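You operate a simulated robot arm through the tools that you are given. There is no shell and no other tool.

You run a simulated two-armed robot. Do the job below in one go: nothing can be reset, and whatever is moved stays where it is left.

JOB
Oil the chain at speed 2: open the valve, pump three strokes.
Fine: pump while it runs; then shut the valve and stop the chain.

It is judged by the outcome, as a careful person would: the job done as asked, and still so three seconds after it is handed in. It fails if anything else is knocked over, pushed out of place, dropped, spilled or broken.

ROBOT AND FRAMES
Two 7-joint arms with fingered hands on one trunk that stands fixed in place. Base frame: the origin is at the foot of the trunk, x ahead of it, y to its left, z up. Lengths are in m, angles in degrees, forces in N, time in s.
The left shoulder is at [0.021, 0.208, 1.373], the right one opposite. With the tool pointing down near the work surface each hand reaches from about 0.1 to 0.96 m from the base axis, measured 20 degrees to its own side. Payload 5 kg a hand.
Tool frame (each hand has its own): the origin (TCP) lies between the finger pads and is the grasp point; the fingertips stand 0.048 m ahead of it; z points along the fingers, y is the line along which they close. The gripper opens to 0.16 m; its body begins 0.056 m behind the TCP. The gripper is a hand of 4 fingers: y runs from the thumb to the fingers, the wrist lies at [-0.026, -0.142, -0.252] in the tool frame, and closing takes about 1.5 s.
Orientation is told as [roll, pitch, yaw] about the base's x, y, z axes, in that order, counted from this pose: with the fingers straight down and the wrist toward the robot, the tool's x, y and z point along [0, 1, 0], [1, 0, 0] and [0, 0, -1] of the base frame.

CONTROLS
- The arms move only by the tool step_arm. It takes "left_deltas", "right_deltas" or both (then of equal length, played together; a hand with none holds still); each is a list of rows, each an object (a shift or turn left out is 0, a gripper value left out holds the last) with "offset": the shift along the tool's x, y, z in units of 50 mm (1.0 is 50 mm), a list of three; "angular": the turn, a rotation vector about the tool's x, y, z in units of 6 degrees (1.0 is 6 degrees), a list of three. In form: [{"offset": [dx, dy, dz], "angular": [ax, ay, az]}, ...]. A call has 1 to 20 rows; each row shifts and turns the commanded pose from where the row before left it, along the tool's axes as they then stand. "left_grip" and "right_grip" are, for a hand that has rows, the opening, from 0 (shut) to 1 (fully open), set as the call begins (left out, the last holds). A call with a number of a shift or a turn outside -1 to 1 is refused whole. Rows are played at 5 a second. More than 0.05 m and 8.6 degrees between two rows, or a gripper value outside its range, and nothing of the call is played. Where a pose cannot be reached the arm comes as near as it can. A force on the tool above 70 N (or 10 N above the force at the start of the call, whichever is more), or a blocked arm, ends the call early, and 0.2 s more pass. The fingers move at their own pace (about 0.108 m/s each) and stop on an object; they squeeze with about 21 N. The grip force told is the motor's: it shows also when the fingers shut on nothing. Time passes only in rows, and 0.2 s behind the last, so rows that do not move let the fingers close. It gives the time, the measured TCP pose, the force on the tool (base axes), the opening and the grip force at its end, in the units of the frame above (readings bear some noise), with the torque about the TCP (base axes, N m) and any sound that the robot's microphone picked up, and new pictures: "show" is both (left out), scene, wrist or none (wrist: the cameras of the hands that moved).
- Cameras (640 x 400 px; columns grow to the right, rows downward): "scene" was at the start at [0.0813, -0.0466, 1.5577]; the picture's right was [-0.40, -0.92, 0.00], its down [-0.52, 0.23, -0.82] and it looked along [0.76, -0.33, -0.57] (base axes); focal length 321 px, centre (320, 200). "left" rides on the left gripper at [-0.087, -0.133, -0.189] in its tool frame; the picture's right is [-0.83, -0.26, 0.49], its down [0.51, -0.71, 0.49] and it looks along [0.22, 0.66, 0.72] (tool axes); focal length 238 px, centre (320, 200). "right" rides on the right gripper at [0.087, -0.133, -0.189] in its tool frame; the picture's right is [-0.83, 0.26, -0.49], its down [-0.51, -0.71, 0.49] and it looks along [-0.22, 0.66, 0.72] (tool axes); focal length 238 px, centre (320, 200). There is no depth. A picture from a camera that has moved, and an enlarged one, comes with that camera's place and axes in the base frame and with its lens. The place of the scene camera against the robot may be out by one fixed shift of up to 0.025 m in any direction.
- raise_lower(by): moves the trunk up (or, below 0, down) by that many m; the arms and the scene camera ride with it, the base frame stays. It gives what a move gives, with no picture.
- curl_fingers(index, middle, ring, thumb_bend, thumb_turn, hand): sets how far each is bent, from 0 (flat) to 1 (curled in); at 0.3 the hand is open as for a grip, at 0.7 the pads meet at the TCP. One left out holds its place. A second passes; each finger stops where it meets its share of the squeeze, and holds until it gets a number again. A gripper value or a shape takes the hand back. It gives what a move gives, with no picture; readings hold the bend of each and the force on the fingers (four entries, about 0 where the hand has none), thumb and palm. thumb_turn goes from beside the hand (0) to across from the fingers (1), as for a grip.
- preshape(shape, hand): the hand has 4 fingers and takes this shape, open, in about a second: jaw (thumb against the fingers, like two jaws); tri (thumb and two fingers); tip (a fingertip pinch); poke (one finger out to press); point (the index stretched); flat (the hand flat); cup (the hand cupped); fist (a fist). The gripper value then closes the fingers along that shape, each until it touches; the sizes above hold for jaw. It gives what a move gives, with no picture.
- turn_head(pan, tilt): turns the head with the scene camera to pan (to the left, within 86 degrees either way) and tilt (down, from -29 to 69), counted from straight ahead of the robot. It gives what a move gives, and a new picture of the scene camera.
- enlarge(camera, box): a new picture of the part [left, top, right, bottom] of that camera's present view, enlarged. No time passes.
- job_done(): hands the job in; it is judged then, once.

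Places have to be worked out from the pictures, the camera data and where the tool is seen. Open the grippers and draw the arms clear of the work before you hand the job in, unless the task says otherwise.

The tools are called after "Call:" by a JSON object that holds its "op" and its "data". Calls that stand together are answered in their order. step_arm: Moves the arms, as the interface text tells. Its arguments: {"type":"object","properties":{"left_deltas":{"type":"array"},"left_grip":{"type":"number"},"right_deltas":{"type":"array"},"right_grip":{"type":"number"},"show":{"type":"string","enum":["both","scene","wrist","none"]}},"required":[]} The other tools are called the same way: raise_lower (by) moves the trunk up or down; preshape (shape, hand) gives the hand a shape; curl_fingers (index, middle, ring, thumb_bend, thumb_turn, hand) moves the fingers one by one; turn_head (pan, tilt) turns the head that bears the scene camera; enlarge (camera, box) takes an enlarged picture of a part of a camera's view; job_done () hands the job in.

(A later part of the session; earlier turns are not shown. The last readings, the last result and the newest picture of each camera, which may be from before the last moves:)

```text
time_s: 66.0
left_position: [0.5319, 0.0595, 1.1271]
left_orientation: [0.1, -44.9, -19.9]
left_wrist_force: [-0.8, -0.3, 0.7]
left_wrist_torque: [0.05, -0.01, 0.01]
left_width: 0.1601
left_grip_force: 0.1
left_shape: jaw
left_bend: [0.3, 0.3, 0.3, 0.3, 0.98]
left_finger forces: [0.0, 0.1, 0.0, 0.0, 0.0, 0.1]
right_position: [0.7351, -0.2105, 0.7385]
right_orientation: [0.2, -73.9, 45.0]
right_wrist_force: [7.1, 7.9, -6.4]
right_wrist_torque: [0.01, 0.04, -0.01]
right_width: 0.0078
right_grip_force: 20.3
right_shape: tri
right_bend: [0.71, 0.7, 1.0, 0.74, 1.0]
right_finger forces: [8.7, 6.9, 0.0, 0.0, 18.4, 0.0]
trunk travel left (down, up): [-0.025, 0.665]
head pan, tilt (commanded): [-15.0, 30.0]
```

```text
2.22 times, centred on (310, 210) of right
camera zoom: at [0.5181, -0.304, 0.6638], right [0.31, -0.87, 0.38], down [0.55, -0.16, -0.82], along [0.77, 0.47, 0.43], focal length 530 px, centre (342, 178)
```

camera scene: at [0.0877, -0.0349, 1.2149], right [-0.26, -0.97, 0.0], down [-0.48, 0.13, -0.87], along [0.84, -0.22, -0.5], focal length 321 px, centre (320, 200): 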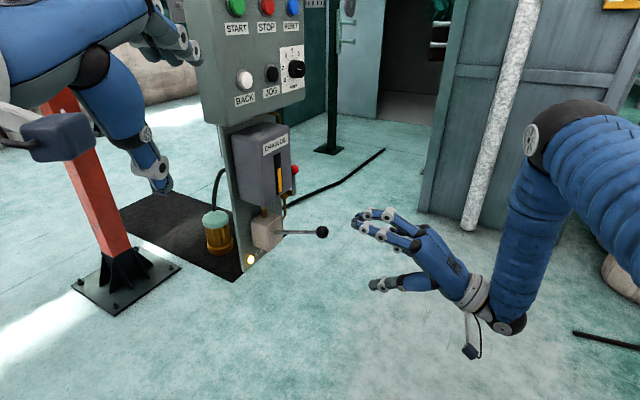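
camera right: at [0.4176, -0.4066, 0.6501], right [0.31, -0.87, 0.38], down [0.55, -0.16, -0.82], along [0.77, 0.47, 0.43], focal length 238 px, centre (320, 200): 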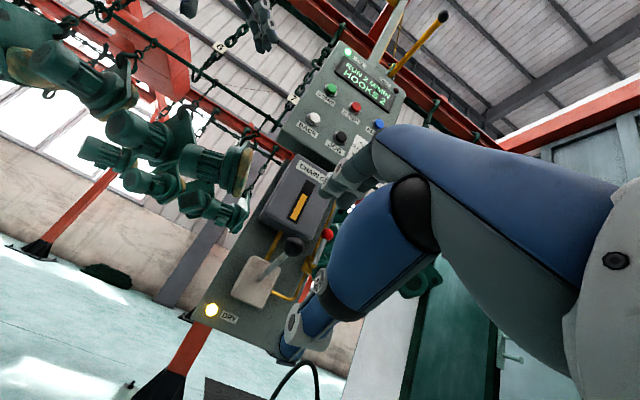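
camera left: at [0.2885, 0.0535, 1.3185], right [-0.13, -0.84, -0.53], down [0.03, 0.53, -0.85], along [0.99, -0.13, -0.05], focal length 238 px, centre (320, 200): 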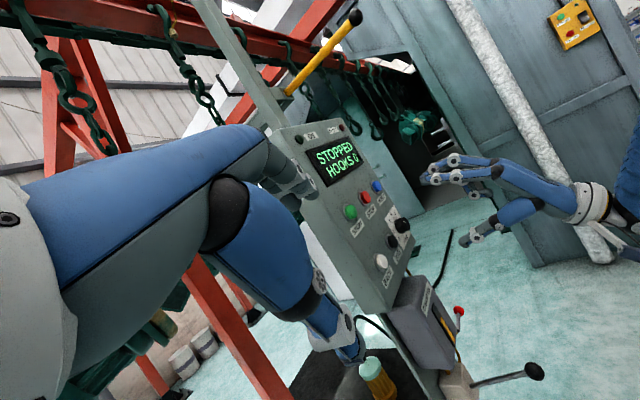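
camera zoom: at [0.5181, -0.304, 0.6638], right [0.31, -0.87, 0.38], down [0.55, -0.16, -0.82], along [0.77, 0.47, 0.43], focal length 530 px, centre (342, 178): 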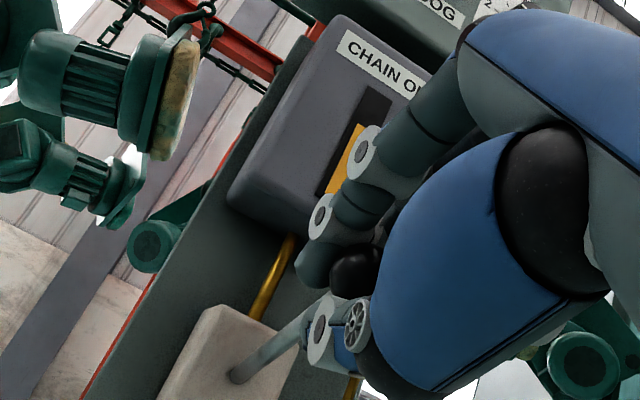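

The ball is firmly held (index 8.7, middle 6.9, thumb 18 N). I ease 5 mm forward to relax the pull and begin the first down-stroke along the lever's arc, 30 mm.

Call:
{"op": "step_arm", "data": {"right_deltas": [{"offset": [0, 0, 0.1]}, {"offset": [0, -0.2, 0], "angular": [-0.5, 0, 0]}, {"offset": [0, -0.2, 0], "angular": [-0.5, 0, 0]}, {"offset": [0, -0.2, 0], "angular": [-0.5, 0, 0]}], "show": "none"}}

Call:
{"op": "enlarge", "data": {"camera": "scene", "box": [230, 170, 400, 290]}}

Call:
{"op": "enlarge", "data": {"camera": "left", "box": [420, 240, 600, 360]}}

```text
time_s: 67.0
left_position: [0.5319, 0.0587, 1.1287]
left_orientation: [0.0, -44.8, -20.0]
left_wrist_force: [-0.9, -0.1, 0.0]
left_wrist_torque: [-0.01, 0.0, 0.01]
left_width: 0.1599
left_grip_force: 0.0
left_shape: jaw
left_bend: [0.3, 0.3, 0.3, 0.3, 0.98]
left_finger forces: [0.1, 0.1, 0.0, 0.0, 0.1, 0.1]
right_position: [0.7334, -0.2129, 0.71]
right_orientation: [-0.2, -83.0, 45.0]
right_wrist_force: [-5.6, -7.3, 2.5]
right_wrist_torque: [0.02, -0.09, -0.11]
right_width: 0.0089
right_grip_force: 21.0
right_shape: tri
right_bend: [0.71, 0.7, 1.0, 0.75, 1.0]
right_finger forces: [10.6, 8.8, 0.0, 0.0, 13.8, 0.1]
trunk travel left (down, up): [-0.025, 0.665]
head pan, tilt (commanded): [-15.0, 30.0]
```

```text
3.33 times, centred on (315, 230) of scene
camera zoom: at [0.0872, -0.0354, 1.2149], right [-0.26, -0.97, 0.0], down [-0.48, 0.13, -0.87], along [0.84, -0.22, -0.5], focal length 1069 px, centre (337, 100)
```

zoom: 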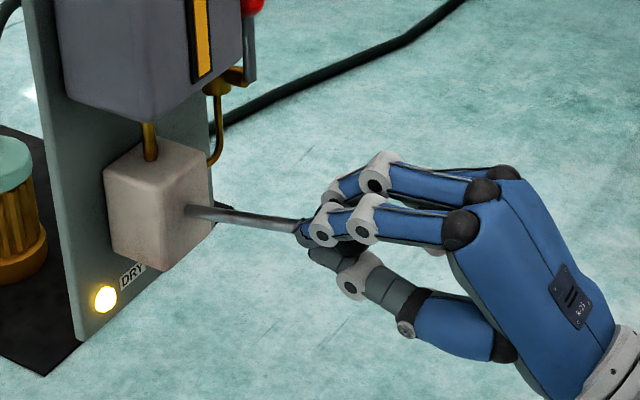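

```text
3.33 times, centred on (510, 300) of left
camera zoom: at [0.2876, 0.0535, 1.1689], right [-0.14, -0.84, -0.53], down [0.03, 0.53, -0.85], along [0.99, -0.13, -0.05], focal length 794 px, centre (-313, -133)
```

zoom: 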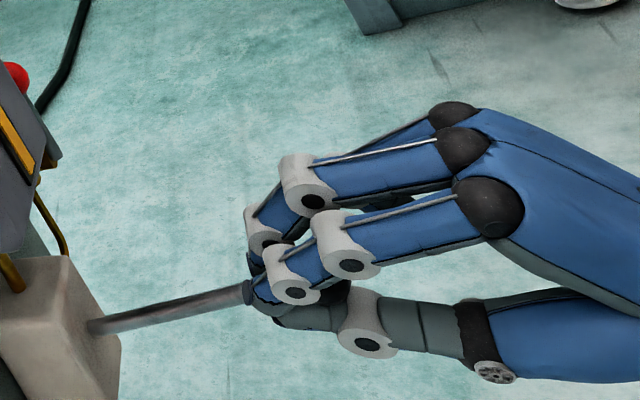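

The lever follows easily. I continue the down-stroke another 40 mm.

Call:
{"op": "step_arm", "data": {"right_deltas": [{"offset": [0, -0.2, -0.05], "angular": [-0.5, 0, 0]}, {"offset": [0, -0.2, 0], "angular": [-0.5, 0, 0]}, {"offset": [0, -0.2, 0], "angular": [-0.5, 0, 0]}, {"offset": [0, -0.2, 0], "angular": [-0.5, 0, 0]}], "show": "none"}}

Call:
{"op": "enlarge", "data": {"camera": "scene", "box": [230, 170, 400, 290]}}

Call:
{"op": "enlarge", "data": {"camera": "left", "box": [420, 240, 600, 360]}}

```text
time_s: 68.0
left_position: [0.5304, 0.0599, 1.1279]
left_orientation: [0.0, -44.9, -20.1]
left_wrist_force: [0.3, -0.1, 0.0]
left_wrist_torque: [-0.02, -0.01, 0.01]
left_width: 0.1598
left_grip_force: 0.0
left_shape: jaw
left_bend: [0.3, 0.3, 0.3, 0.3, 0.98]
left_finger forces: [0.0, 0.0, 0.0, 0.0, 0.0, 0.1]
right_position: [0.7306, -0.2155, 0.6688]
right_orientation: [179.9, -85.0, -134.9]
right_wrist_force: [-2.8, -3.8, 2.8]
right_wrist_torque: [0.06, -0.08, -0.13]
right_width: 0.0083
right_grip_force: 20.9
right_shape: tri
right_bend: [0.71, 0.7, 1.0, 0.75, 1.0]
right_finger forces: [10.8, 9.4, 0.1, 0.0, 14.1, 0.0]
trunk travel left (down, up): [-0.025, 0.665]
head pan, tilt (commanded): [-15.0, 30.0]
```

```text
3.33 times, centred on (315, 230) of scene
camera zoom: at [0.0875, -0.035, 1.2149], right [-0.26, -0.97, 0.0], down [-0.48, 0.13, -0.87], along [0.84, -0.22, -0.5], focal length 1069 px, centre (337, 100)
```

zoom: 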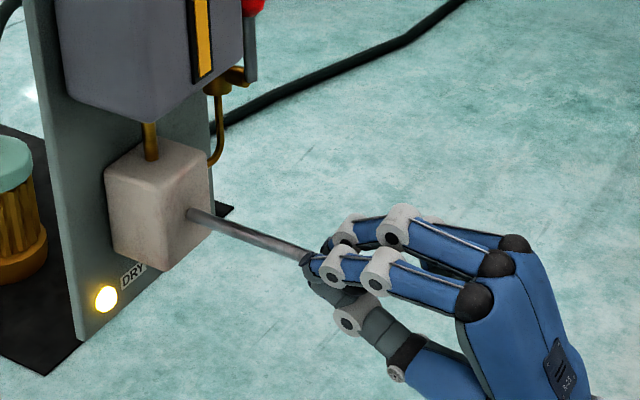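

```text
3.33 times, centred on (510, 300) of left
camera zoom: at [0.2878, 0.0539, 1.1688], right [-0.13, -0.84, -0.53], down [0.03, 0.53, -0.85], along [0.99, -0.13, -0.05], focal length 794 px, centre (-313, -133)
```

zoom: 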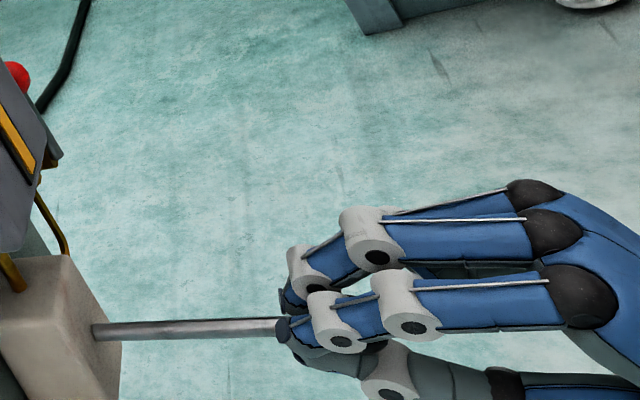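

Call:
{"op": "step_arm", "data": {"right_deltas": [{"offset": [0, -0.2, 0], "angular": [-0.4, 0, 0]}, {"offset": [0, -0.2, 0.01], "angular": [-0.4, 0, 0]}, {"offset": [0, -0.2, 0.01], "angular": [-0.4, 0, 0]}], "show": "none"}}

Call:
{"op": "enlarge", "data": {"camera": "scene", "box": [230, 170, 400, 290]}}

Call:
{"op": "enlarge", "data": {"camera": "left", "box": [420, 240, 600, 360]}}

```text
time_s: 68.8
left_position: [0.5302, 0.059, 1.1265]
left_orientation: [0.1, -44.8, -20.0]
left_wrist_force: [0.2, 0.2, 0.3]
left_wrist_torque: [-0.02, 0.01, -0.02]
left_width: 0.1599
left_grip_force: 0.1
left_shape: jaw
left_bend: [0.3, 0.3, 0.3, 0.3, 0.98]
left_finger forces: [0.1, 0.1, 0.0, 0.0, 0.0, 0.0]
right_position: [0.7332, -0.2123, 0.6387]
right_orientation: [-179.8, -77.8, -135.1]
right_wrist_force: [-4.5, -4.0, 3.7]
right_wrist_torque: [0.2, -0.17, -0.13]
right_width: 0.0085
right_grip_force: 21.2
right_shape: tri
right_bend: [0.71, 0.7, 1.0, 0.75, 1.0]
right_finger forces: [11.5, 10.1, 0.1, 0.0, 13.5, 0.0]
trunk travel left (down, up): [-0.025, 0.665]
head pan, tilt (commanded): [-15.0, 30.0]
```

```text
3.33 times, centred on (315, 230) of scene
camera zoom: at [0.0873, -0.0349, 1.215], right [-0.26, -0.97, 0.0], down [-0.48, 0.13, -0.87], along [0.84, -0.22, -0.5], focal length 1069 px, centre (337, 100)
```

zoom: 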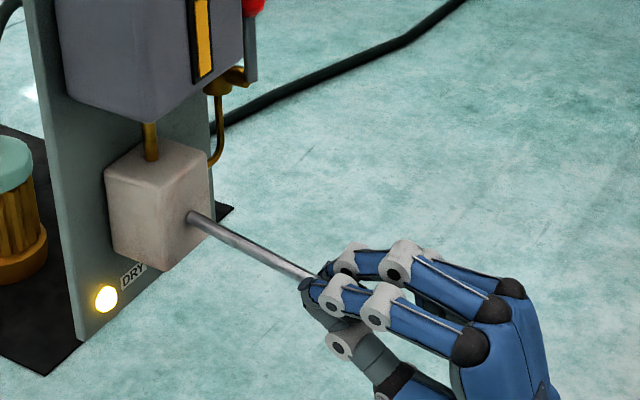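

```text
3.33 times, centred on (510, 300) of left
camera zoom: at [0.2876, 0.0541, 1.1689], right [-0.13, -0.84, -0.53], down [0.03, 0.53, -0.85], along [0.99, -0.13, -0.05], focal length 794 px, centre (-313, -133)
```

zoom: 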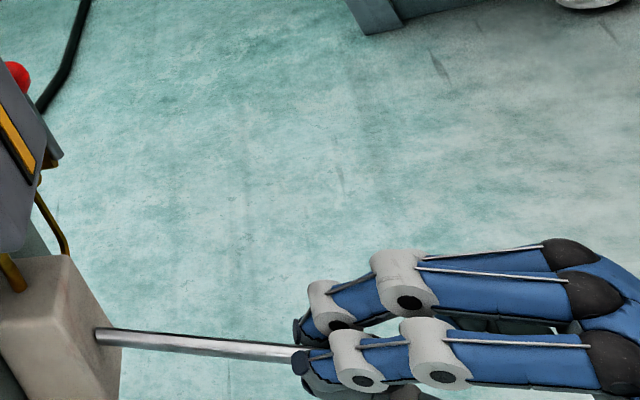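

Call:
{"op": "step_arm", "data": {"right_deltas": [{"offset": [0, -0.2, 0.02], "angular": [-0.4, 0, 0]}, {"offset": [0, -0.2, 0.02], "angular": [-0.4, 0, 0]}, {"offset": [0, -0.2, 0.02], "angular": [-0.4, 0, 0]}], "show": "none"}}

Call:
{"op": "enlarge", "data": {"camera": "scene", "box": [230, 170, 400, 290]}}

Call:
{"op": "enlarge", "data": {"camera": "left", "box": [420, 240, 600, 360]}}

```text
time_s: 69.5
left_position: [0.5328, 0.0605, 1.1288]
left_orientation: [0.0, -44.8, -19.9]
left_wrist_force: [-0.8, 1.0, -0.5]
left_wrist_torque: [-0.02, -0.02, -0.02]
left_width: 0.16
left_grip_force: 0.1
left_shape: jaw
left_bend: [0.3, 0.3, 0.3, 0.3, 0.98]
left_finger forces: [0.1, 0.1, 0.0, 0.1, 0.1, 0.0]
right_position: [0.7364, -0.2092, 0.6222]
right_orientation: [-179.9, -70.7, -135.7]
right_wrist_force: [34.3, -7.2, 8.2]
right_wrist_torque: [0.59, 0.57, -1.52]
right_width: 0.0075
right_grip_force: 21.5
right_shape: tri
right_bend: [0.71, 0.7, 1.0, 0.76, 1.0]
right_finger forces: [9.2, 35.3, 0.1, 0.1, 11.7, 0.0]
right hand out of reach, approached as far as the arm can: row 3
trunk travel left (down, up): [-0.025, 0.665]
head pan, tilt (commanded): [-15.0, 30.0]
```

```text
3.33 times, centred on (315, 230) of scene
camera zoom: at [0.0894, -0.0348, 1.2149], right [-0.26, -0.97, 0.0], down [-0.48, 0.13, -0.87], along [0.84, -0.22, -0.5], focal length 1069 px, centre (337, 100)
```

zoom: 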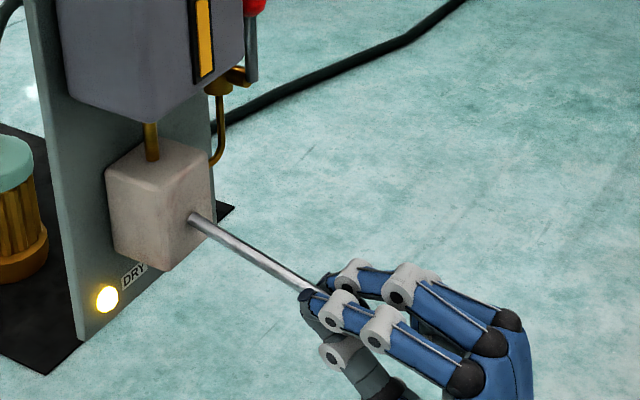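

```text
3.33 times, centred on (510, 300) of left
camera zoom: at [0.2896, 0.0543, 1.1687], right [-0.13, -0.84, -0.53], down [0.02, 0.53, -0.85], along [0.99, -0.13, -0.05], focal length 794 px, centre (-313, -133)
```

zoom: 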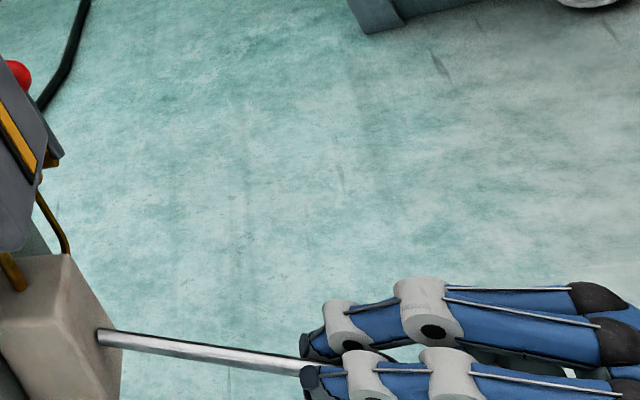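

The arm hit its reach limit because the hand pitched too far (34 N side load). I undo that last step and level the hand again while holding the lever position.

Call:
{"op": "step_arm", "data": {"right_deltas": [{"offset": [0, 0.2, -0.02], "angular": [0.4, 0, 0]}, {"angular": [0.5, 0, 0]}], "show": "none"}}

Call:
{"op": "enlarge", "data": {"camera": "scene", "box": [230, 170, 400, 290]}}

```text
time_s: 70.2
left_position: [0.5325, 0.0601, 1.1263]
left_orientation: [-0.1, -44.8, -20.1]
left_wrist_force: [-0.3, -0.5, -0.5]
left_wrist_torque: [0.02, -0.01, 0.0]
left_width: 0.1602
left_grip_force: 0.1
left_shape: jaw
left_bend: [0.3, 0.3, 0.3, 0.3, 0.98]
left_finger forces: [0.0, 0.1, 0.0, 0.1, 0.0, 0.0]
right_position: [0.7315, -0.211, 0.6321]
right_orientation: [-179.8, -76.1, -135.7]
right_wrist_force: [54.3, -0.2, 12.0]
right_wrist_torque: [0.33, 0.45, -1.23]
right_width: 0.0067
right_grip_force: 21.1
right_shape: tri
right_bend: [0.71, 0.7, 1.0, 0.75, 1.0]
right_finger forces: [10.2, 42.5, 0.1, 0.0, 14.6, 0.1]
right hand out of reach, approached as far as the arm can: row 1
trunk travel left (down, up): [-0.025, 0.665]
head pan, tilt (commanded): [-15.0, 30.0]
```

```text
3.33 times, centred on (315, 230) of scene
camera zoom: at [0.0895, -0.0344, 1.2149], right [-0.26, -0.97, 0.0], down [-0.48, 0.13, -0.87], along [0.84, -0.22, -0.5], focal length 1069 px, centre (337, 100)
```

zoom: 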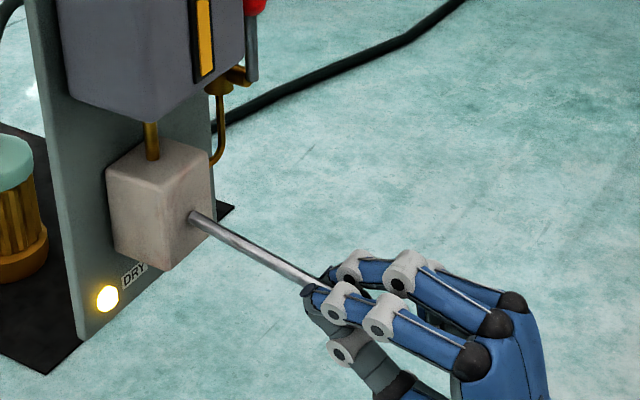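

A radial mismatch is pulling on the ball (54 N); the hand is several mm too far out. I ease it forward 8 mm and slightly right to relieve this.

Call:
{"op": "step_arm", "data": {"right_deltas": [{"offset": [-0.04, 0, 0.08]}, {"offset": [0, 0, 0.08]}], "show": "none"}}

```text
time_s: 70.8
left_position: [0.5312, 0.0576, 1.1272]
left_orientation: [0.1, -44.8, -20.1]
left_wrist_force: [-0.2, -0.7, -0.9]
left_wrist_torque: [0.0, 0.02, -0.02]
left_width: 0.1598
left_grip_force: 0.1
left_shape: jaw
left_bend: [0.3, 0.3, 0.3, 0.3, 0.98]
left_finger forces: [0.0, 0.0, 0.1, 0.0, 0.1, 0.1]
right_position: [0.7342, -0.2103, 0.6308]
right_orientation: [179.7, -76.0, -135.2]
right_wrist_force: [9.1, -32.6, 1.8]
right_wrist_torque: [0.53, -0.03, -1.15]
right_width: 0.0088
right_grip_force: 21.4
right_shape: tri
right_bend: [0.71, 0.71, 1.0, 0.76, 1.0]
right_finger forces: [10.0, 39.7, 0.0, 0.1, 12.2, 0.1]
trunk travel left (down, up): [-0.025, 0.665]
head pan, tilt (commanded): [-15.0, 30.0]
```

Call:
{"op": "step_arm", "data": {"right_deltas": [{"offset": [-0.06, 0, -0.05]}, {"offset": [-0.06, 0, 0]}], "show": "none"}}

Call:
{"op": "enlarge", "data": {"camera": "scene", "box": [270, 200, 370, 290]}}

Call:
{"op": "enlarge", "data": {"camera": "right", "box": [200, 100, 420, 320]}}

```text
time_s: 71.3
left_position: [0.5294, 0.0589, 1.1288]
left_orientation: [0.1, -44.9, -20.0]
left_wrist_force: [0.2, -0.6, -0.6]
left_wrist_torque: [0.0, 0.0, 0.04]
left_width: 0.1601
left_grip_force: 0.0
left_shape: jaw
left_bend: [0.3, 0.3, 0.3, 0.3, 0.98]
left_finger forces: [0.1, 0.0, 0.1, 0.1, 0.0, 0.0]
right_position: [0.7358, -0.2095, 0.6301]
right_orientation: [179.5, -76.0, -134.3]
right_wrist_force: [-8.1, -15.3, 0.7]
right_wrist_torque: [0.24, -0.2, -0.59]
right_width: 0.0089
right_grip_force: 21.0
right_shape: tri
right_bend: [0.71, 0.71, 1.0, 0.76, 1.0]
right_finger forces: [15.4, 24.3, 0.0, 0.0, 12.2, 0.1]
trunk travel left (down, up): [-0.025, 0.665]
head pan, tilt (commanded): [-15.0, 30.0]
```

```text
4.44 times, centred on (320, 245) of scene
camera zoom: at [0.0868, -0.0352, 1.215], right [-0.26, -0.97, 0.0], down [-0.48, 0.13, -0.87], along [0.84, -0.22, -0.5], focal length 1425 px, centre (320, 0)
```

zoom: 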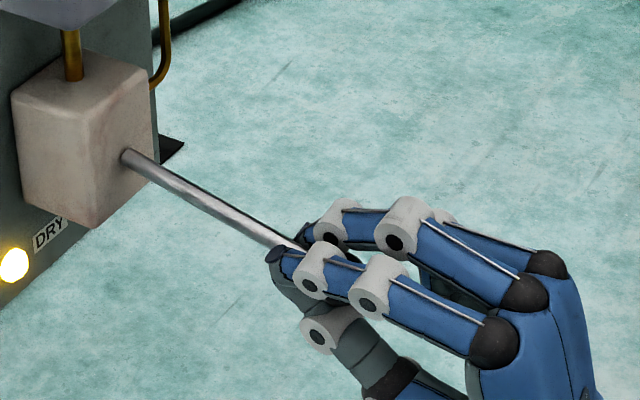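

```text
1.82 times, centred on (310, 210) of right
camera zoom: at [0.5657, -0.2564, 0.4568], right [0.22, -0.97, 0.13], down [0.81, 0.1, -0.57], along [0.54, 0.23, 0.81], focal length 433 px, centre (338, 182)
```

zoom: 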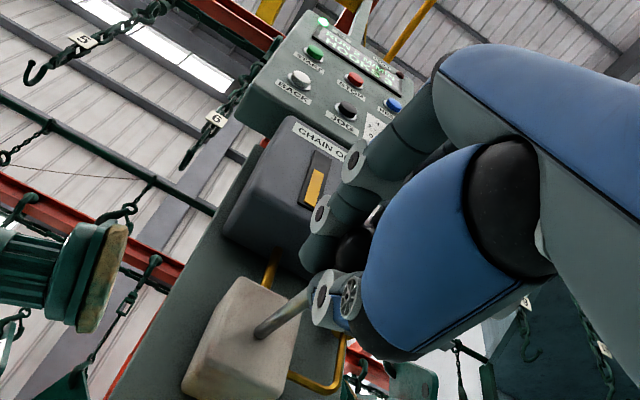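

Forces are down to under 20 N. I relieve the remaining push and continue gently down along the arc, this time levelling the hand rather than pitching it, to find the bottom stop.

Call:
{"op": "step_arm", "data": {"right_deltas": [{"offset": [0, 0, -0.05], "angular": [0.2, 0, 0]}, {"offset": [0, -0.16, 0.02], "angular": [0.2, 0, 0]}], "show": "none"}}

```text
time_s: 72.0
left_position: [0.5311, 0.0594, 1.1285]
left_orientation: [0.0, -44.9, -20.0]
left_wrist_force: [-0.1, -0.4, -0.1]
left_wrist_torque: [-0.01, 0.0, -0.02]
left_width: 0.1601
left_grip_force: 0.0
left_shape: jaw
left_bend: [0.3, 0.3, 0.3, 0.3, 0.98]
left_finger forces: [0.1, 0.0, 0.1, 0.0, 0.1, 0.0]
right_position: [0.7367, -0.2094, 0.6244]
right_orientation: [-179.9, -78.5, -135.0]
right_wrist_force: [-4.4, 4.4, 6.0]
right_wrist_torque: [0.28, -0.37, -0.15]
right_width: 0.0078
right_grip_force: 21.7
right_shape: tri
right_bend: [0.71, 0.71, 1.0, 0.76, 1.0]
right_finger forces: [15.0, 12.4, 0.0, 0.1, 14.0, 0.0]
trunk travel left (down, up): [-0.025, 0.665]
head pan, tilt (commanded): [-15.0, 30.0]
```

Call:
{"op": "step_arm", "data": {"right_deltas": [{"offset": [0, -0.16, 0.02], "angular": [0.2, 0, 0]}, {"offset": [0, -0.16, 0.02], "angular": [0.2, 0, 0]}], "show": "none"}}

Call:
{"op": "enlarge", "data": {"camera": "scene", "box": [230, 170, 400, 290]}}

```text
time_s: 72.5
left_position: [0.53, 0.0593, 1.1297]
left_orientation: [0.0, -45.1, -20.0]
left_wrist_force: [-0.3, -0.2, 0.7]
left_wrist_torque: [0.02, 0.0, -0.01]
left_width: 0.16
left_grip_force: 0.0
left_shape: jaw
left_bend: [0.3, 0.3, 0.3, 0.3, 0.98]
left_finger forces: [0.0, 0.0, 0.1, 0.0, 0.1, 0.1]
right_position: [0.7403, -0.2087, 0.6137]
right_orientation: [-178.6, -80.4, -136.5]
right_wrist_force: [-13.1, -3.6, 33.3]
right_wrist_torque: [0.47, -0.41, 0.04]
right_width: 0.0081
right_grip_force: 21.2
right_shape: tri
right_bend: [0.64, 0.7, 1.0, 0.77, 1.0]
right_finger forces: [23.6, 12.5, 0.1, 0.0, 4.0, 0.0]
trunk travel left (down, up): [-0.025, 0.665]
head pan, tilt (commanded): [-15.0, 30.0]
```

```text
3.33 times, centred on (315, 230) of scene
camera zoom: at [0.0848, -0.0347, 1.2155], right [-0.26, -0.97, 0.0], down [-0.48, 0.13, -0.87], along [0.84, -0.22, -0.5], focal length 1069 px, centre (337, 100)
```

zoom: 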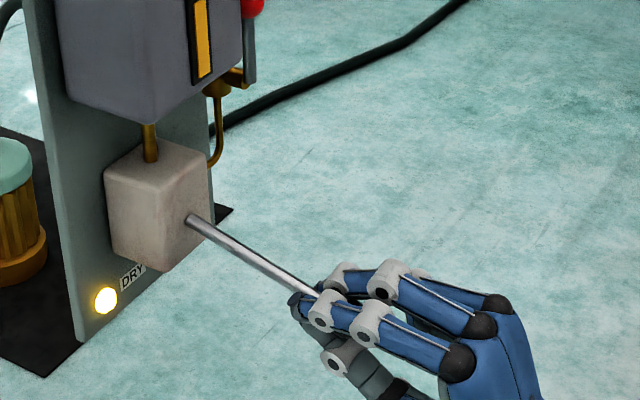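

The bottom stop is clear (33 N upward at z≈0.615). Now the up-stroke, following the arc fitted from the readings (pivot near z 0.68, radius 0.16).

Call:
{"op": "step_arm", "data": {"right_deltas": [{"offset": [0, 0.236, 0.042], "angular": [0.36, 0, 0]}, {"offset": [0, 0.415, -0.079], "angular": [0.72, 0, 0]}, {"offset": [0, 0.405, -0.05], "angular": [0.72, 0, 0]}, {"offset": [0, 0.4, -0.028], "angular": [0.72, 0, 0]}], "show": "none"}}

Call:
{"op": "enlarge", "data": {"camera": "scene", "box": [230, 170, 400, 290]}}

```text
time_s: 73.5
left_position: [0.5315, 0.0614, 1.1289]
left_orientation: [-0.2, -44.9, -19.9]
left_wrist_force: [0.5, 0.0, 0.1]
left_wrist_torque: [-0.03, -0.02, 0.03]
left_width: 0.16
left_grip_force: 0.0
left_shape: jaw
left_bend: [0.3, 0.3, 0.3, 0.3, 0.98]
left_finger forces: [0.1, 0.0, 0.0, 0.1, 0.0, 0.0]
right_position: [0.7342, -0.2127, 0.6793]
right_orientation: [-0.2, -83.9, 45.2]
right_wrist_force: [3.8, 23.2, -1.8]
right_wrist_torque: [-0.44, 0.25, 0.01]
right_width: 0.0071
right_grip_force: 20.3
right_shape: tri
right_bend: [0.71, 0.7, 1.0, 0.77, 1.0]
right_finger forces: [22.9, 12.7, 0.0, 0.0, 9.4, 0.0]
trunk travel left (down, up): [-0.025, 0.665]
head pan, tilt (commanded): [-15.0, 30.0]
```

```text
3.33 times, centred on (315, 230) of scene
camera zoom: at [0.0879, -0.0328, 1.2149], right [-0.26, -0.97, 0.0], down [-0.48, 0.13, -0.87], along [0.84, -0.22, -0.5], focal length 1069 px, centre (337, 100)
```

zoom: 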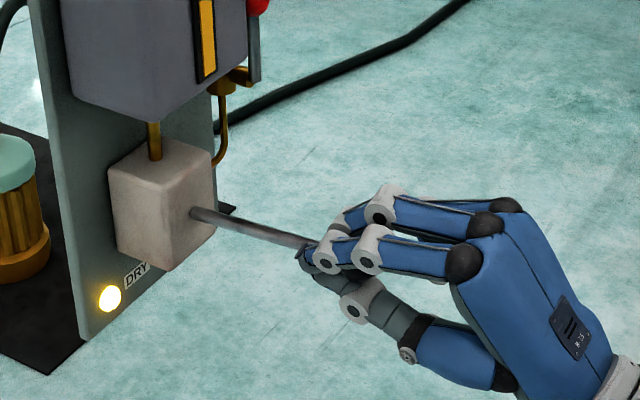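

Call:
{"op": "step_arm", "data": {"right_deltas": [{"offset": [0.06, 0, 0.08]}, {"offset": [0, 0.4, -0.006], "angular": [0.72, 0, 0]}, {"offset": [0, 0.407, 0.011], "angular": [0.72, 0, 0]}, {"offset": [0, 0.388, 0.032], "angular": [0.5, 0, 0]}], "show": "none"}}

Call:
{"op": "enlarge", "data": {"camera": "scene", "box": [230, 170, 400, 290]}}

```text
time_s: 74.5
left_position: [0.5308, 0.0581, 1.1284]
left_orientation: [0.0, -44.9, -20.1]
left_wrist_force: [-0.1, 0.0, 0.3]
left_wrist_torque: [0.04, -0.01, 0.04]
left_width: 0.1602
left_grip_force: 0.0
left_shape: jaw
left_bend: [0.3, 0.3, 0.3, 0.3, 0.98]
left_finger forces: [0.0, 0.0, 0.1, 0.0, 0.0, 0.0]
right_position: [0.7424, -0.2051, 0.7332]
right_orientation: [0.7, -72.1, 44.3]
right_wrist_force: [-16.9, -2.1, -18.3]
right_wrist_torque: [-0.68, 0.57, 0.13]
right_width: 0.0084
right_grip_force: 20.7
right_shape: tri
right_bend: [0.71, 0.71, 1.0, 0.76, 1.0]
right_finger forces: [13.4, 7.2, 0.0, 0.1, 22.6, 0.1]
trunk travel left (down, up): [-0.025, 0.665]
head pan, tilt (commanded): [-15.0, 30.0]
```

```text
3.33 times, centred on (315, 230) of scene
camera zoom: at [0.0877, -0.0357, 1.2146], right [-0.26, -0.97, 0.0], down [-0.48, 0.13, -0.87], along [0.84, -0.22, -0.5], focal length 1069 px, centre (337, 100)
```

zoom: 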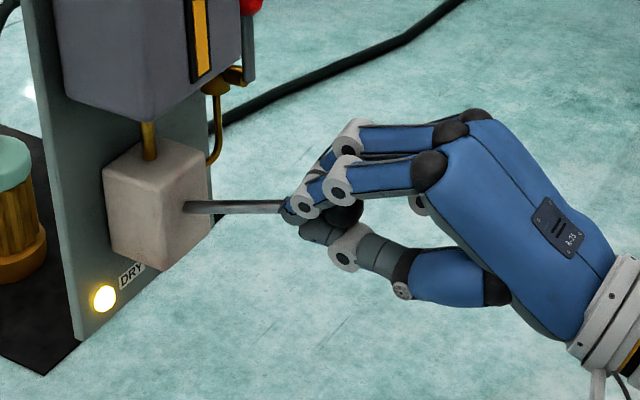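

The top stop is reached (18 N down): first full stroke done. I ease the preload and make the second down-stroke along the arc.

Call:
{"op": "step_arm", "data": {"right_deltas": [{"offset": [0.04, -0.06, -0.06]}, {"offset": [-0.02, -0.388, -0.02], "angular": [-0.5, 0, 0]}, {"offset": [-0.02, -0.407, 0.011], "angular": [-0.72, 0, 0]}, {"offset": [-0.02, -0.4, 0.033], "angular": [-0.72, 0, 0]}, {"offset": [-0.02, -0.398, 0.052], "angular": [-0.72, 0, 0]}], "show": "none"}}

Call:
{"op": "enlarge", "data": {"camera": "scene", "box": [230, 170, 400, 290]}}

```text
time_s: 75.8
left_position: [0.5314, 0.0602, 1.1267]
left_orientation: [-0.1, -44.9, -19.9]
left_wrist_force: [0.6, -0.1, -0.3]
left_wrist_torque: [0.03, 0.0, -0.02]
left_width: 0.16
left_grip_force: 0.0
left_shape: jaw
left_bend: [0.3, 0.3, 0.3, 0.3, 0.98]
left_finger forces: [0.0, 0.0, 0.0, 0.0, 0.0, 0.0]
right_position: [0.7338, -0.2142, 0.6589]
right_orientation: [-1.4, -88.6, 46.3]
right_wrist_force: [19.2, 14.5, 5.4]
right_wrist_torque: [0.09, -0.03, -0.25]
right_width: 0.0068
right_grip_force: 20.6
right_shape: tri
right_bend: [0.71, 0.7, 1.0, 0.76, 1.0]
right_finger forces: [13.3, 12.3, 0.0, 0.1, 12.7, 0.0]
trunk travel left (down, up): [-0.025, 0.665]
head pan, tilt (commanded): [-15.0, 30.0]
```

```text
3.33 times, centred on (315, 230) of scene
camera zoom: at [0.0886, -0.034, 1.2149], right [-0.26, -0.97, 0.0], down [-0.48, 0.13, -0.87], along [0.84, -0.22, -0.5], focal length 1069 px, centre (337, 100)
```

zoom: 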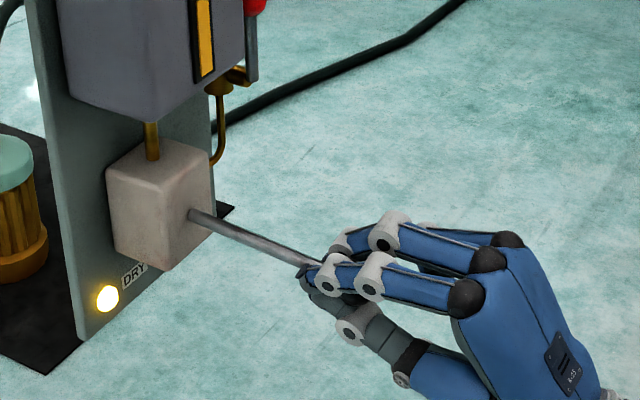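

Call:
{"op": "step_arm", "data": {"right_deltas": [{"offset": [0, -0.1, 0.1]}, {"offset": [-0.02, -0.3, 0.06], "angular": [-0.4, 0, 0]}, {"offset": [-0.02, -0.3, 0.06], "angular": [-0.3, 0, 0]}, {"offset": [0, -0.2, 0.03]}], "show": "none"}}

Call:
{"op": "enlarge", "data": {"camera": "scene", "box": [230, 170, 400, 290]}}

```text
time_s: 76.8
left_position: [0.5288, 0.0593, 1.1297]
left_orientation: [-0.1, -45.0, -20.0]
left_wrist_force: [1.1, -0.2, 0.5]
left_wrist_torque: [-0.02, 0.03, -0.01]
left_width: 0.1602
left_grip_force: 0.1
left_shape: jaw
left_bend: [0.3, 0.3, 0.3, 0.3, 0.98]
left_finger forces: [0.0, 0.0, 0.1, 0.0, 0.1, 0.1]
right_position: [0.7418, -0.2069, 0.616]
right_orientation: [-176.3, -87.1, -138.7]
right_wrist_force: [-19.6, 1.2, 24.0]
right_wrist_torque: [0.25, -0.37, 0.31]
right_width: 0.0073
right_grip_force: 21.0
right_shape: tri
right_bend: [0.71, 0.71, 1.0, 0.77, 1.0]
right_finger forces: [26.4, 1.5, 0.0, 0.0, 0.0, 0.0]
trunk travel left (down, up): [-0.025, 0.665]
head pan, tilt (commanded): [-15.0, 30.0]
```

```text
3.33 times, centred on (315, 230) of scene
camera zoom: at [0.0849, -0.0346, 1.2154], right [-0.26, -0.97, 0.0], down [-0.48, 0.13, -0.87], along [0.84, -0.22, -0.5], focal length 1069 px, centre (337, 100)
```

zoom: 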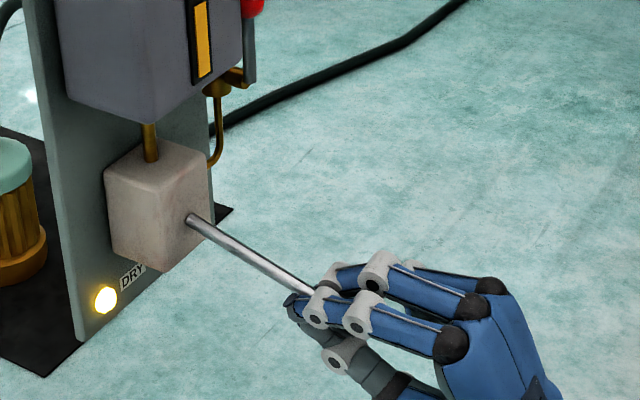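

Second bottom stop reached (24 N). Up-stroke again.

Call:
{"op": "step_arm", "data": {"right_deltas": [{"offset": [0.06, 0.24, 0.0], "angular": [0.2, 0, 0]}, {"offset": [0.02, 0.41, -0.05], "angular": [0.55, 0, 0]}, {"offset": [0.02, 0.405, -0.02], "angular": [0.55, 0, 0]}, {"offset": [0.02, 0.4, 0.01], "angular": [0.55, 0, 0]}], "show": "none"}}

```text
time_s: 77.8
left_position: [0.5313, 0.0579, 1.1284]
left_orientation: [0.0, -45.0, -20.1]
left_wrist_force: [0.3, 0.0, -0.2]
left_wrist_torque: [-0.07, -0.01, 0.0]
left_width: 0.1597
left_grip_force: 0.0
left_shape: jaw
left_bend: [0.3, 0.3, 0.3, 0.3, 0.98]
left_finger forces: [0.0, 0.0, 0.1, 0.1, 0.0, 0.0]
right_position: [0.7392, -0.2079, 0.6849]
right_orientation: [-0.3, -81.2, 44.7]
right_wrist_force: [4.8, -17.3, 0.5]
right_wrist_torque: [0.02, 0.25, -0.53]
right_width: 0.0075
right_grip_force: 21.2
right_shape: tri
right_bend: [0.71, 0.71, 1.0, 0.77, 1.0]
right_finger forces: [12.3, 27.7, 0.0, 0.0, 0.0, 0.1]
trunk travel left (down, up): [-0.025, 0.665]
head pan, tilt (commanded): [-15.0, 30.0]
```

Call:
{"op": "enlarge", "data": {"camera": "scene", "box": [230, 170, 400, 290]}}

Call:
{"op": "enlarge", "data": {"camera": "left", "box": [420, 240, 600, 360]}}

```text
3.33 times, centred on (315, 230) of scene
camera zoom: at [0.0877, -0.0358, 1.2149], right [-0.26, -0.97, 0.0], down [-0.48, 0.13, -0.87], along [0.84, -0.22, -0.5], focal length 1069 px, centre (337, 100)
```

zoom: 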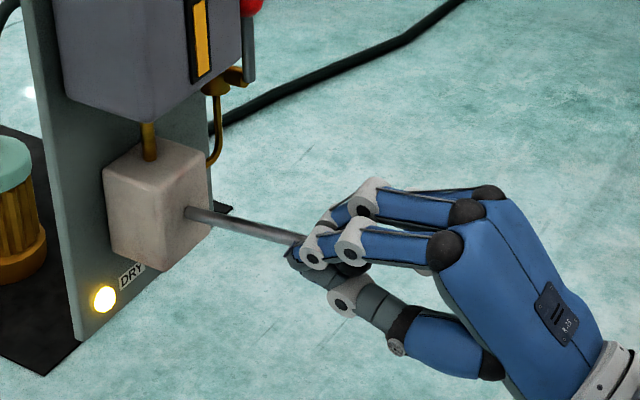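

```text
3.33 times, centred on (510, 300) of left
camera zoom: at [0.288, 0.053, 1.1689], right [-0.14, -0.84, -0.53], down [0.03, 0.53, -0.85], along [0.99, -0.13, -0.05], focal length 794 px, centre (-313, -133)
```

zoom: 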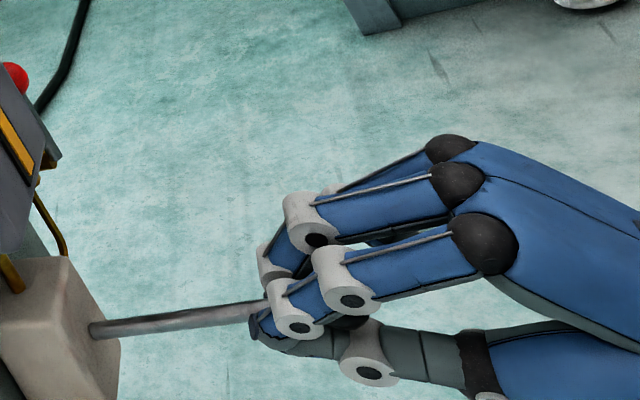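

The lever follows. I finish the second up-stroke to the top stop.

Call:
{"op": "step_arm", "data": {"right_deltas": [{"offset": [-0.05, 0.2, -0.04], "angular": [0.3, 0, 0]}, {"offset": [0, 0.3, 0], "angular": [0.45, 0, 0]}, {"offset": [0, 0.35, 0.01], "angular": [0.5, 0, 0]}, {"offset": [0, 0.25, 0.01], "angular": [0.3, 0, 0]}], "show": "none"}}

Call:
{"op": "enlarge", "data": {"camera": "scene", "box": [230, 170, 400, 290]}}

```text
time_s: 78.8
left_position: [0.5317, 0.0584, 1.1264]
left_orientation: [0.0, -44.8, -19.9]
left_wrist_force: [-0.8, -0.4, 0.3]
left_wrist_torque: [0.0, -0.02, -0.01]
left_width: 0.1601
left_grip_force: 0.0
left_shape: jaw
left_bend: [0.3, 0.3, 0.3, 0.3, 0.98]
left_finger forces: [0.1, 0.0, 0.0, 0.0, 0.1, 0.1]
right_position: [0.7463, -0.2015, 0.7333]
right_orientation: [0.7, -71.6, 44.3]
right_wrist_force: [-9.3, -10.5, -25.8]
right_wrist_torque: [-0.74, 0.76, -0.05]
right_width: 0.008
right_grip_force: 21.2
right_shape: tri
right_bend: [0.71, 0.71, 1.0, 0.76, 1.0]
right_finger forces: [9.5, 14.5, 0.1, 0.1, 23.9, 0.1]
trunk travel left (down, up): [-0.025, 0.665]
head pan, tilt (commanded): [-15.0, 30.0]
```

```text
3.33 times, centred on (315, 230) of scene
camera zoom: at [0.0885, -0.0357, 1.2145], right [-0.26, -0.97, 0.0], down [-0.48, 0.13, -0.87], along [0.84, -0.22, -0.5], focal length 1069 px, centre (337, 100)
```

zoom: 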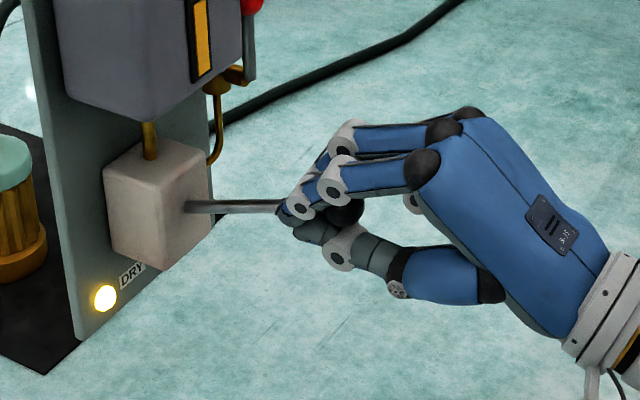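

Second stroke complete (26 N at the top stop). Third and last down-stroke.

Call:
{"op": "step_arm", "data": {"right_deltas": [{"offset": [0, -0.12, -0.05]}, {"offset": [-0.01, -0.388, -0.01], "angular": [-0.5, 0, 0]}, {"offset": [-0.01, -0.407, 0.02], "angular": [-0.6, 0, 0]}, {"offset": [-0.01, -0.4, 0.04], "angular": [-0.6, 0, 0]}, {"offset": [-0.01, -0.38, 0.06], "angular": [-0.6, 0, 0]}], "show": "none"}}

Call:
{"op": "enlarge", "data": {"camera": "scene", "box": [230, 170, 400, 290]}}

```text
time_s: 80.0
left_position: [0.5298, 0.0591, 1.127]
left_orientation: [0.0, -44.9, -20.0]
left_wrist_force: [0.6, -0.4, -0.7]
left_wrist_torque: [-0.01, -0.01, 0.04]
left_width: 0.1599
left_grip_force: 0.1
left_shape: jaw
left_bend: [0.3, 0.3, 0.3, 0.3, 0.98]
left_finger forces: [0.0, 0.0, 0.0, 0.0, 0.0, 0.1]
right_position: [0.7361, -0.2112, 0.6581]
right_orientation: [-0.6, -86.0, 45.7]
right_wrist_force: [-2.7, 17.4, 5.2]
right_wrist_torque: [0.06, -0.19, 0.36]
right_width: 0.0066
right_grip_force: 20.7
right_shape: tri
right_bend: [0.69, 0.71, 1.0, 0.76, 1.0]
right_finger forces: [15.9, 4.3, 0.0, 0.0, 9.2, 0.0]
trunk travel left (down, up): [-0.025, 0.665]
head pan, tilt (commanded): [-15.0, 30.0]
```

```text
3.33 times, centred on (315, 230) of scene
camera zoom: at [0.0874, -0.0338, 1.215], right [-0.26, -0.97, 0.0], down [-0.48, 0.13, -0.87], along [0.84, -0.22, -0.5], focal length 1069 px, centre (337, 100)
```

zoom: 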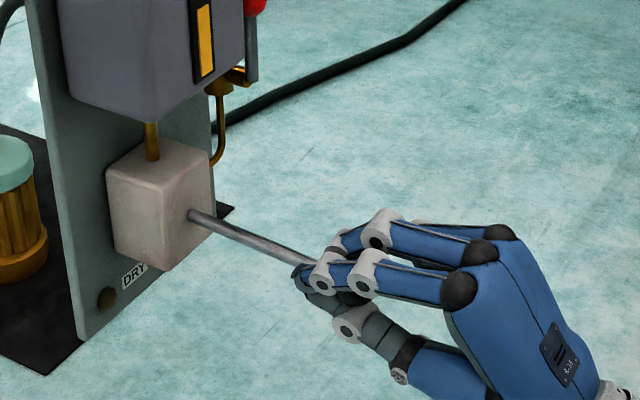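

The DRY lamp has just gone out during the third stroke. I complete this stroke to the bottom stop.

Call:
{"op": "step_arm", "data": {"right_deltas": [{"offset": [0.05, -0.1, 0.05]}, {"offset": [0, -0.3, 0.06], "angular": [-0.4, 0, 0]}, {"offset": [0, -0.3, 0.06], "angular": [-0.3, 0, 0]}, {"offset": [0, -0.12, 0.03]}], "show": "none"}}

Call:
{"op": "enlarge", "data": {"camera": "scene", "box": [230, 170, 400, 290]}}

```text
time_s: 81.0
left_position: [0.5302, 0.0582, 1.1295]
left_orientation: [-0.1, -45.0, -19.9]
left_wrist_force: [0.1, -0.9, 0.4]
left_wrist_torque: [0.02, 0.0, -0.02]
left_width: 0.1601
left_grip_force: 0.0
left_shape: jaw
left_bend: [0.3, 0.3, 0.3, 0.3, 0.98]
left_finger forces: [0.1, 0.0, 0.1, 0.0, 0.0, 0.0]
right_position: [0.7419, -0.2068, 0.6181]
right_orientation: [-161.0, -89.5, -154.2]
right_wrist_force: [-5.9, 0.9, 21.2]
right_wrist_torque: [0.29, -0.19, 0.06]
right_width: 0.0072
right_grip_force: 21.0
right_shape: tri
right_bend: [0.71, 0.71, 1.0, 0.77, 1.0]
right_finger forces: [17.6, 8.5, 0.1, 0.0, 0.0, 0.1]
trunk travel left (down, up): [-0.025, 0.665]
head pan, tilt (commanded): [-15.0, 30.0]
```

```text
3.33 times, centred on (315, 230) of scene
camera zoom: at [0.0859, -0.0347, 1.2153], right [-0.26, -0.97, 0.0], down [-0.48, 0.13, -0.87], along [0.84, -0.22, -0.5], focal length 1069 px, centre (337, 100)
```

zoom: 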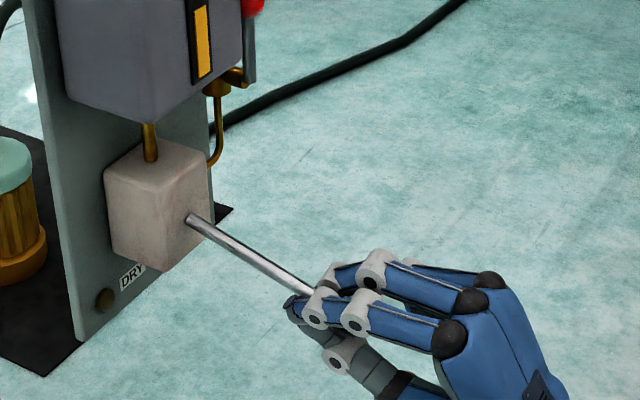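

Bottom stop reached (21 N), lamp out. I bring the handle back up to its rest position.

Call:
{"op": "step_arm", "data": {"right_deltas": [{"offset": [0.02, 0.2, 0.0], "angular": [0.2, 0, 0]}, {"offset": [0, 0.41, -0.05], "angular": [0.55, 0, 0]}, {"offset": [0, 0.405, -0.02], "angular": [0.55, 0, 0]}, {"offset": [0, 0.4, 0.0], "angular": [0.55, 0, 0]}, {"offset": [0, 0.3, 0.0], "angular": [0.4, 0, 0]}], "show": "none"}}

```text
time_s: 82.2
left_position: [0.5313, 0.059, 1.1288]
left_orientation: [0.0, -45.0, -20.0]
left_wrist_force: [-0.5, -0.4, 0.2]
left_wrist_torque: [0.0, 0.0, 0.02]
left_width: 0.1602
left_grip_force: 0.2
left_shape: jaw
left_bend: [0.3, 0.3, 0.3, 0.3, 0.98]
left_finger forces: [0.0, 0.0, 0.0, 0.1, 0.0, 0.0]
right_position: [0.7437, -0.2027, 0.701]
right_orientation: [-0.4, -76.6, 45.2]
right_wrist_force: [-1.5, -15.9, 2.7]
right_wrist_torque: [0.01, 0.09, -0.4]
right_width: 0.0073
right_grip_force: 21.0
right_shape: tri
right_bend: [0.71, 0.71, 1.0, 0.77, 1.0]
right_finger forces: [5.4, 22.3, 0.0, 0.1, 0.1, 0.0]
trunk travel left (down, up): [-0.025, 0.665]
head pan, tilt (commanded): [-15.0, 30.0]
```

Call:
{"op": "step_arm", "data": {"right_deltas": [{"offset": [-0.06, 0.25, -0.04], "angular": [0.3, 0, 0]}, {"offset": [0, 0.25, 0], "angular": [0.3, 0, 0]}, {"offset": [0, 0.2, 0.01], "angular": [0.2, 0, 0]}], "show": "none"}}

Call:
{"op": "enlarge", "data": {"camera": "scene", "box": [230, 170, 400, 290]}}

Call:
{"op": "enlarge", "data": {"camera": "left", "box": [420, 240, 600, 360]}}

```text
time_s: 83.0
left_position: [0.532, 0.0586, 1.1268]
left_orientation: [0.0, -44.9, -20.0]
left_wrist_force: [0.4, -0.1, 0.7]
left_wrist_torque: [0.0, 0.0, -0.02]
left_width: 0.1598
left_grip_force: 0.0
left_shape: jaw
left_bend: [0.3, 0.3, 0.3, 0.3, 0.98]
left_finger forces: [0.1, 0.1, 0.0, 0.0, 0.1, 0.0]
right_position: [0.7485, -0.1975, 0.728]
right_orientation: [0.9, -71.2, 44.5]
right_wrist_force: [-14.3, -1.1, -29.3]
right_wrist_torque: [-0.76, 0.75, 0.2]
right_width: 0.0069
right_grip_force: 20.9
right_shape: tri
right_bend: [0.71, 0.71, 1.0, 0.77, 1.0]
right_finger forces: [19.1, 14.6, 0.1, 0.1, 20.4, 0.1]
trunk travel left (down, up): [-0.025, 0.665]
head pan, tilt (commanded): [-15.0, 30.0]
```

```text
3.33 times, centred on (315, 230) of scene
camera zoom: at [0.0885, -0.0351, 1.2144], right [-0.26, -0.97, 0.0], down [-0.48, 0.13, -0.87], along [0.84, -0.22, -0.5], focal length 1069 px, centre (337, 100)
```

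zoom: 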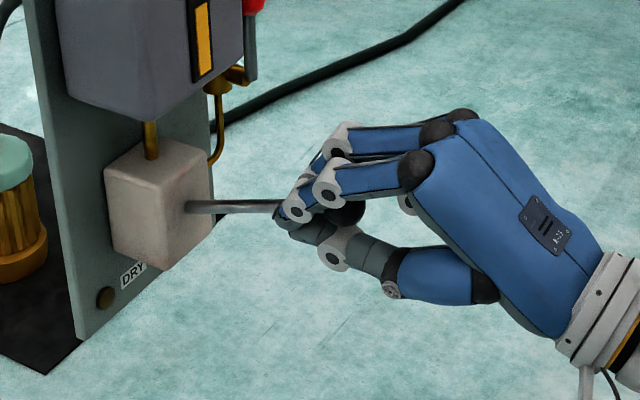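

```text
3.33 times, centred on (510, 300) of left
camera zoom: at [0.2888, 0.0539, 1.1682], right [-0.14, -0.84, -0.53], down [0.02, 0.53, -0.85], along [0.99, -0.13, -0.05], focal length 794 px, centre (-313, -133)
```

zoom: 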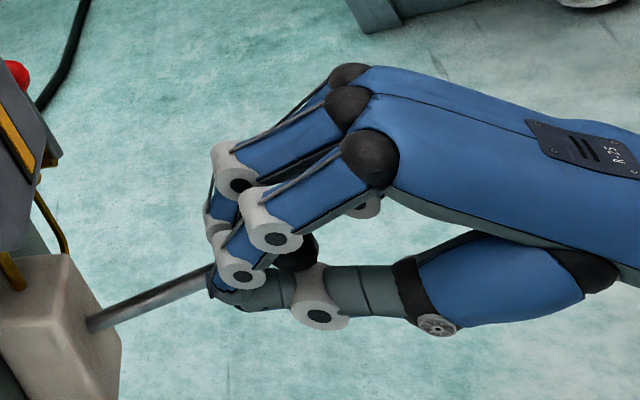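

The handle is at its top stop. I ease off the preload and open the fingers.

Call:
{"op": "step_arm", "data": {"right_deltas": [{"offset": [0.02, -0.1, -0.04]}, {}], "show": "none"}}

Call:
{"op": "step_arm", "data": {"right_deltas": [{}, {}, {}, {}, {}, {}, {}], "right_grip": 0.9, "show": "none"}}

Call:
{"op": "enlarge", "data": {"camera": "scene", "box": [230, 170, 400, 290]}}

Call:
{"op": "enlarge", "data": {"camera": "left", "box": [420, 240, 600, 360]}}

```text
time_s: 83.5
left_position: [0.5326, 0.0601, 1.1272]
left_orientation: [0.0, -44.8, -19.9]
left_wrist_force: [0.3, 0.7, 0.0]
left_wrist_torque: [0.02, 0.01, -0.03]
left_width: 0.1601
left_grip_force: 0.1
left_shape: jaw
left_bend: [0.3, 0.3, 0.3, 0.3, 0.98]
left_finger forces: [0.1, 0.0, 0.1, 0.1, 0.1, 0.0]
right_position: [0.75, -0.1976, 0.729]
right_orientation: [0.3, -71.7, 44.8]
right_wrist_force: [-4.0, 7.7, -26.4]
right_wrist_torque: [-0.66, 0.69, 0.19]
right_width: 0.0072
right_grip_force: 21.3
right_shape: tri
right_bend: [0.71, 0.71, 1.0, 0.77, 1.0]
right_finger forces: [20.3, 13.5, 0.0, 0.0, 16.4, 0.1]
trunk travel left (down, up): [-0.025, 0.665]
head pan, tilt (commanded): [-15.0, 30.0]
```

```text
time_s: 85.2
left_position: [0.5311, 0.06, 1.1278]
left_orientation: [0.0, -44.8, -20.0]
left_wrist_force: [0.6, 0.4, -0.5]
left_wrist_torque: [0.0, -0.03, -0.03]
left_width: 0.1599
left_grip_force: 0.1
left_shape: jaw
left_bend: [0.3, 0.3, 0.3, 0.3, 0.98]
left_finger forces: [0.1, 0.0, 0.1, 0.1, 0.1, 0.0]
right_position: [0.7485, -0.1994, 0.7299]
right_orientation: [0.0, -71.9, 45.0]
right_wrist_force: [-0.4, -0.3, 0.7]
right_wrist_torque: [-0.02, 0.01, -0.05]
right_width: 0.1438
right_grip_force: 0.0
right_shape: tri
right_bend: [0.27, 0.32, 0.99, 0.38, 0.98]
right_finger forces: [0.0, 0.0, 0.0, 0.0, 0.1, 0.1]
trunk travel left (down, up): [-0.025, 0.665]
head pan, tilt (commanded): [-15.0, 30.0]
```

```text
3.33 times, centred on (315, 230) of scene
camera zoom: at [0.0876, -0.0348, 1.2149], right [-0.26, -0.97, 0.0], down [-0.48, 0.13, -0.87], along [0.84, -0.22, -0.5], focal length 1069 px, centre (337, 100)
```

zoom: 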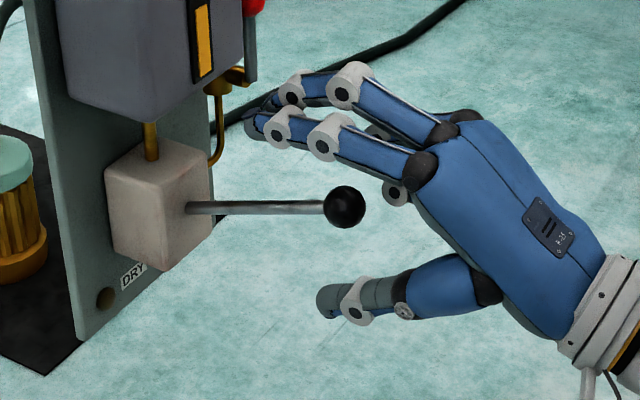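

```text
3.33 times, centred on (510, 300) of left
camera zoom: at [0.2879, 0.0542, 1.1688], right [-0.13, -0.84, -0.53], down [0.03, 0.53, -0.85], along [0.99, -0.13, -0.05], focal length 794 px, centre (-313, -133)
```

zoom: 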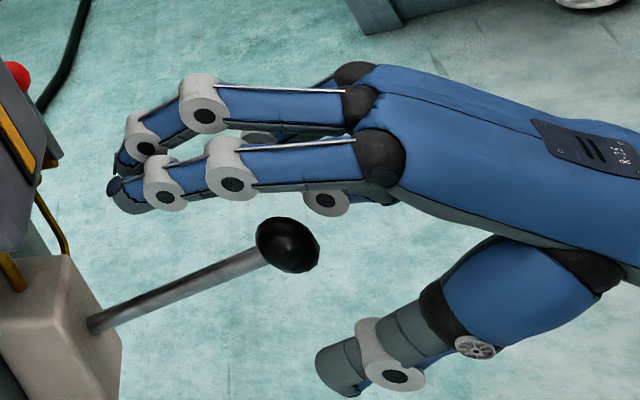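

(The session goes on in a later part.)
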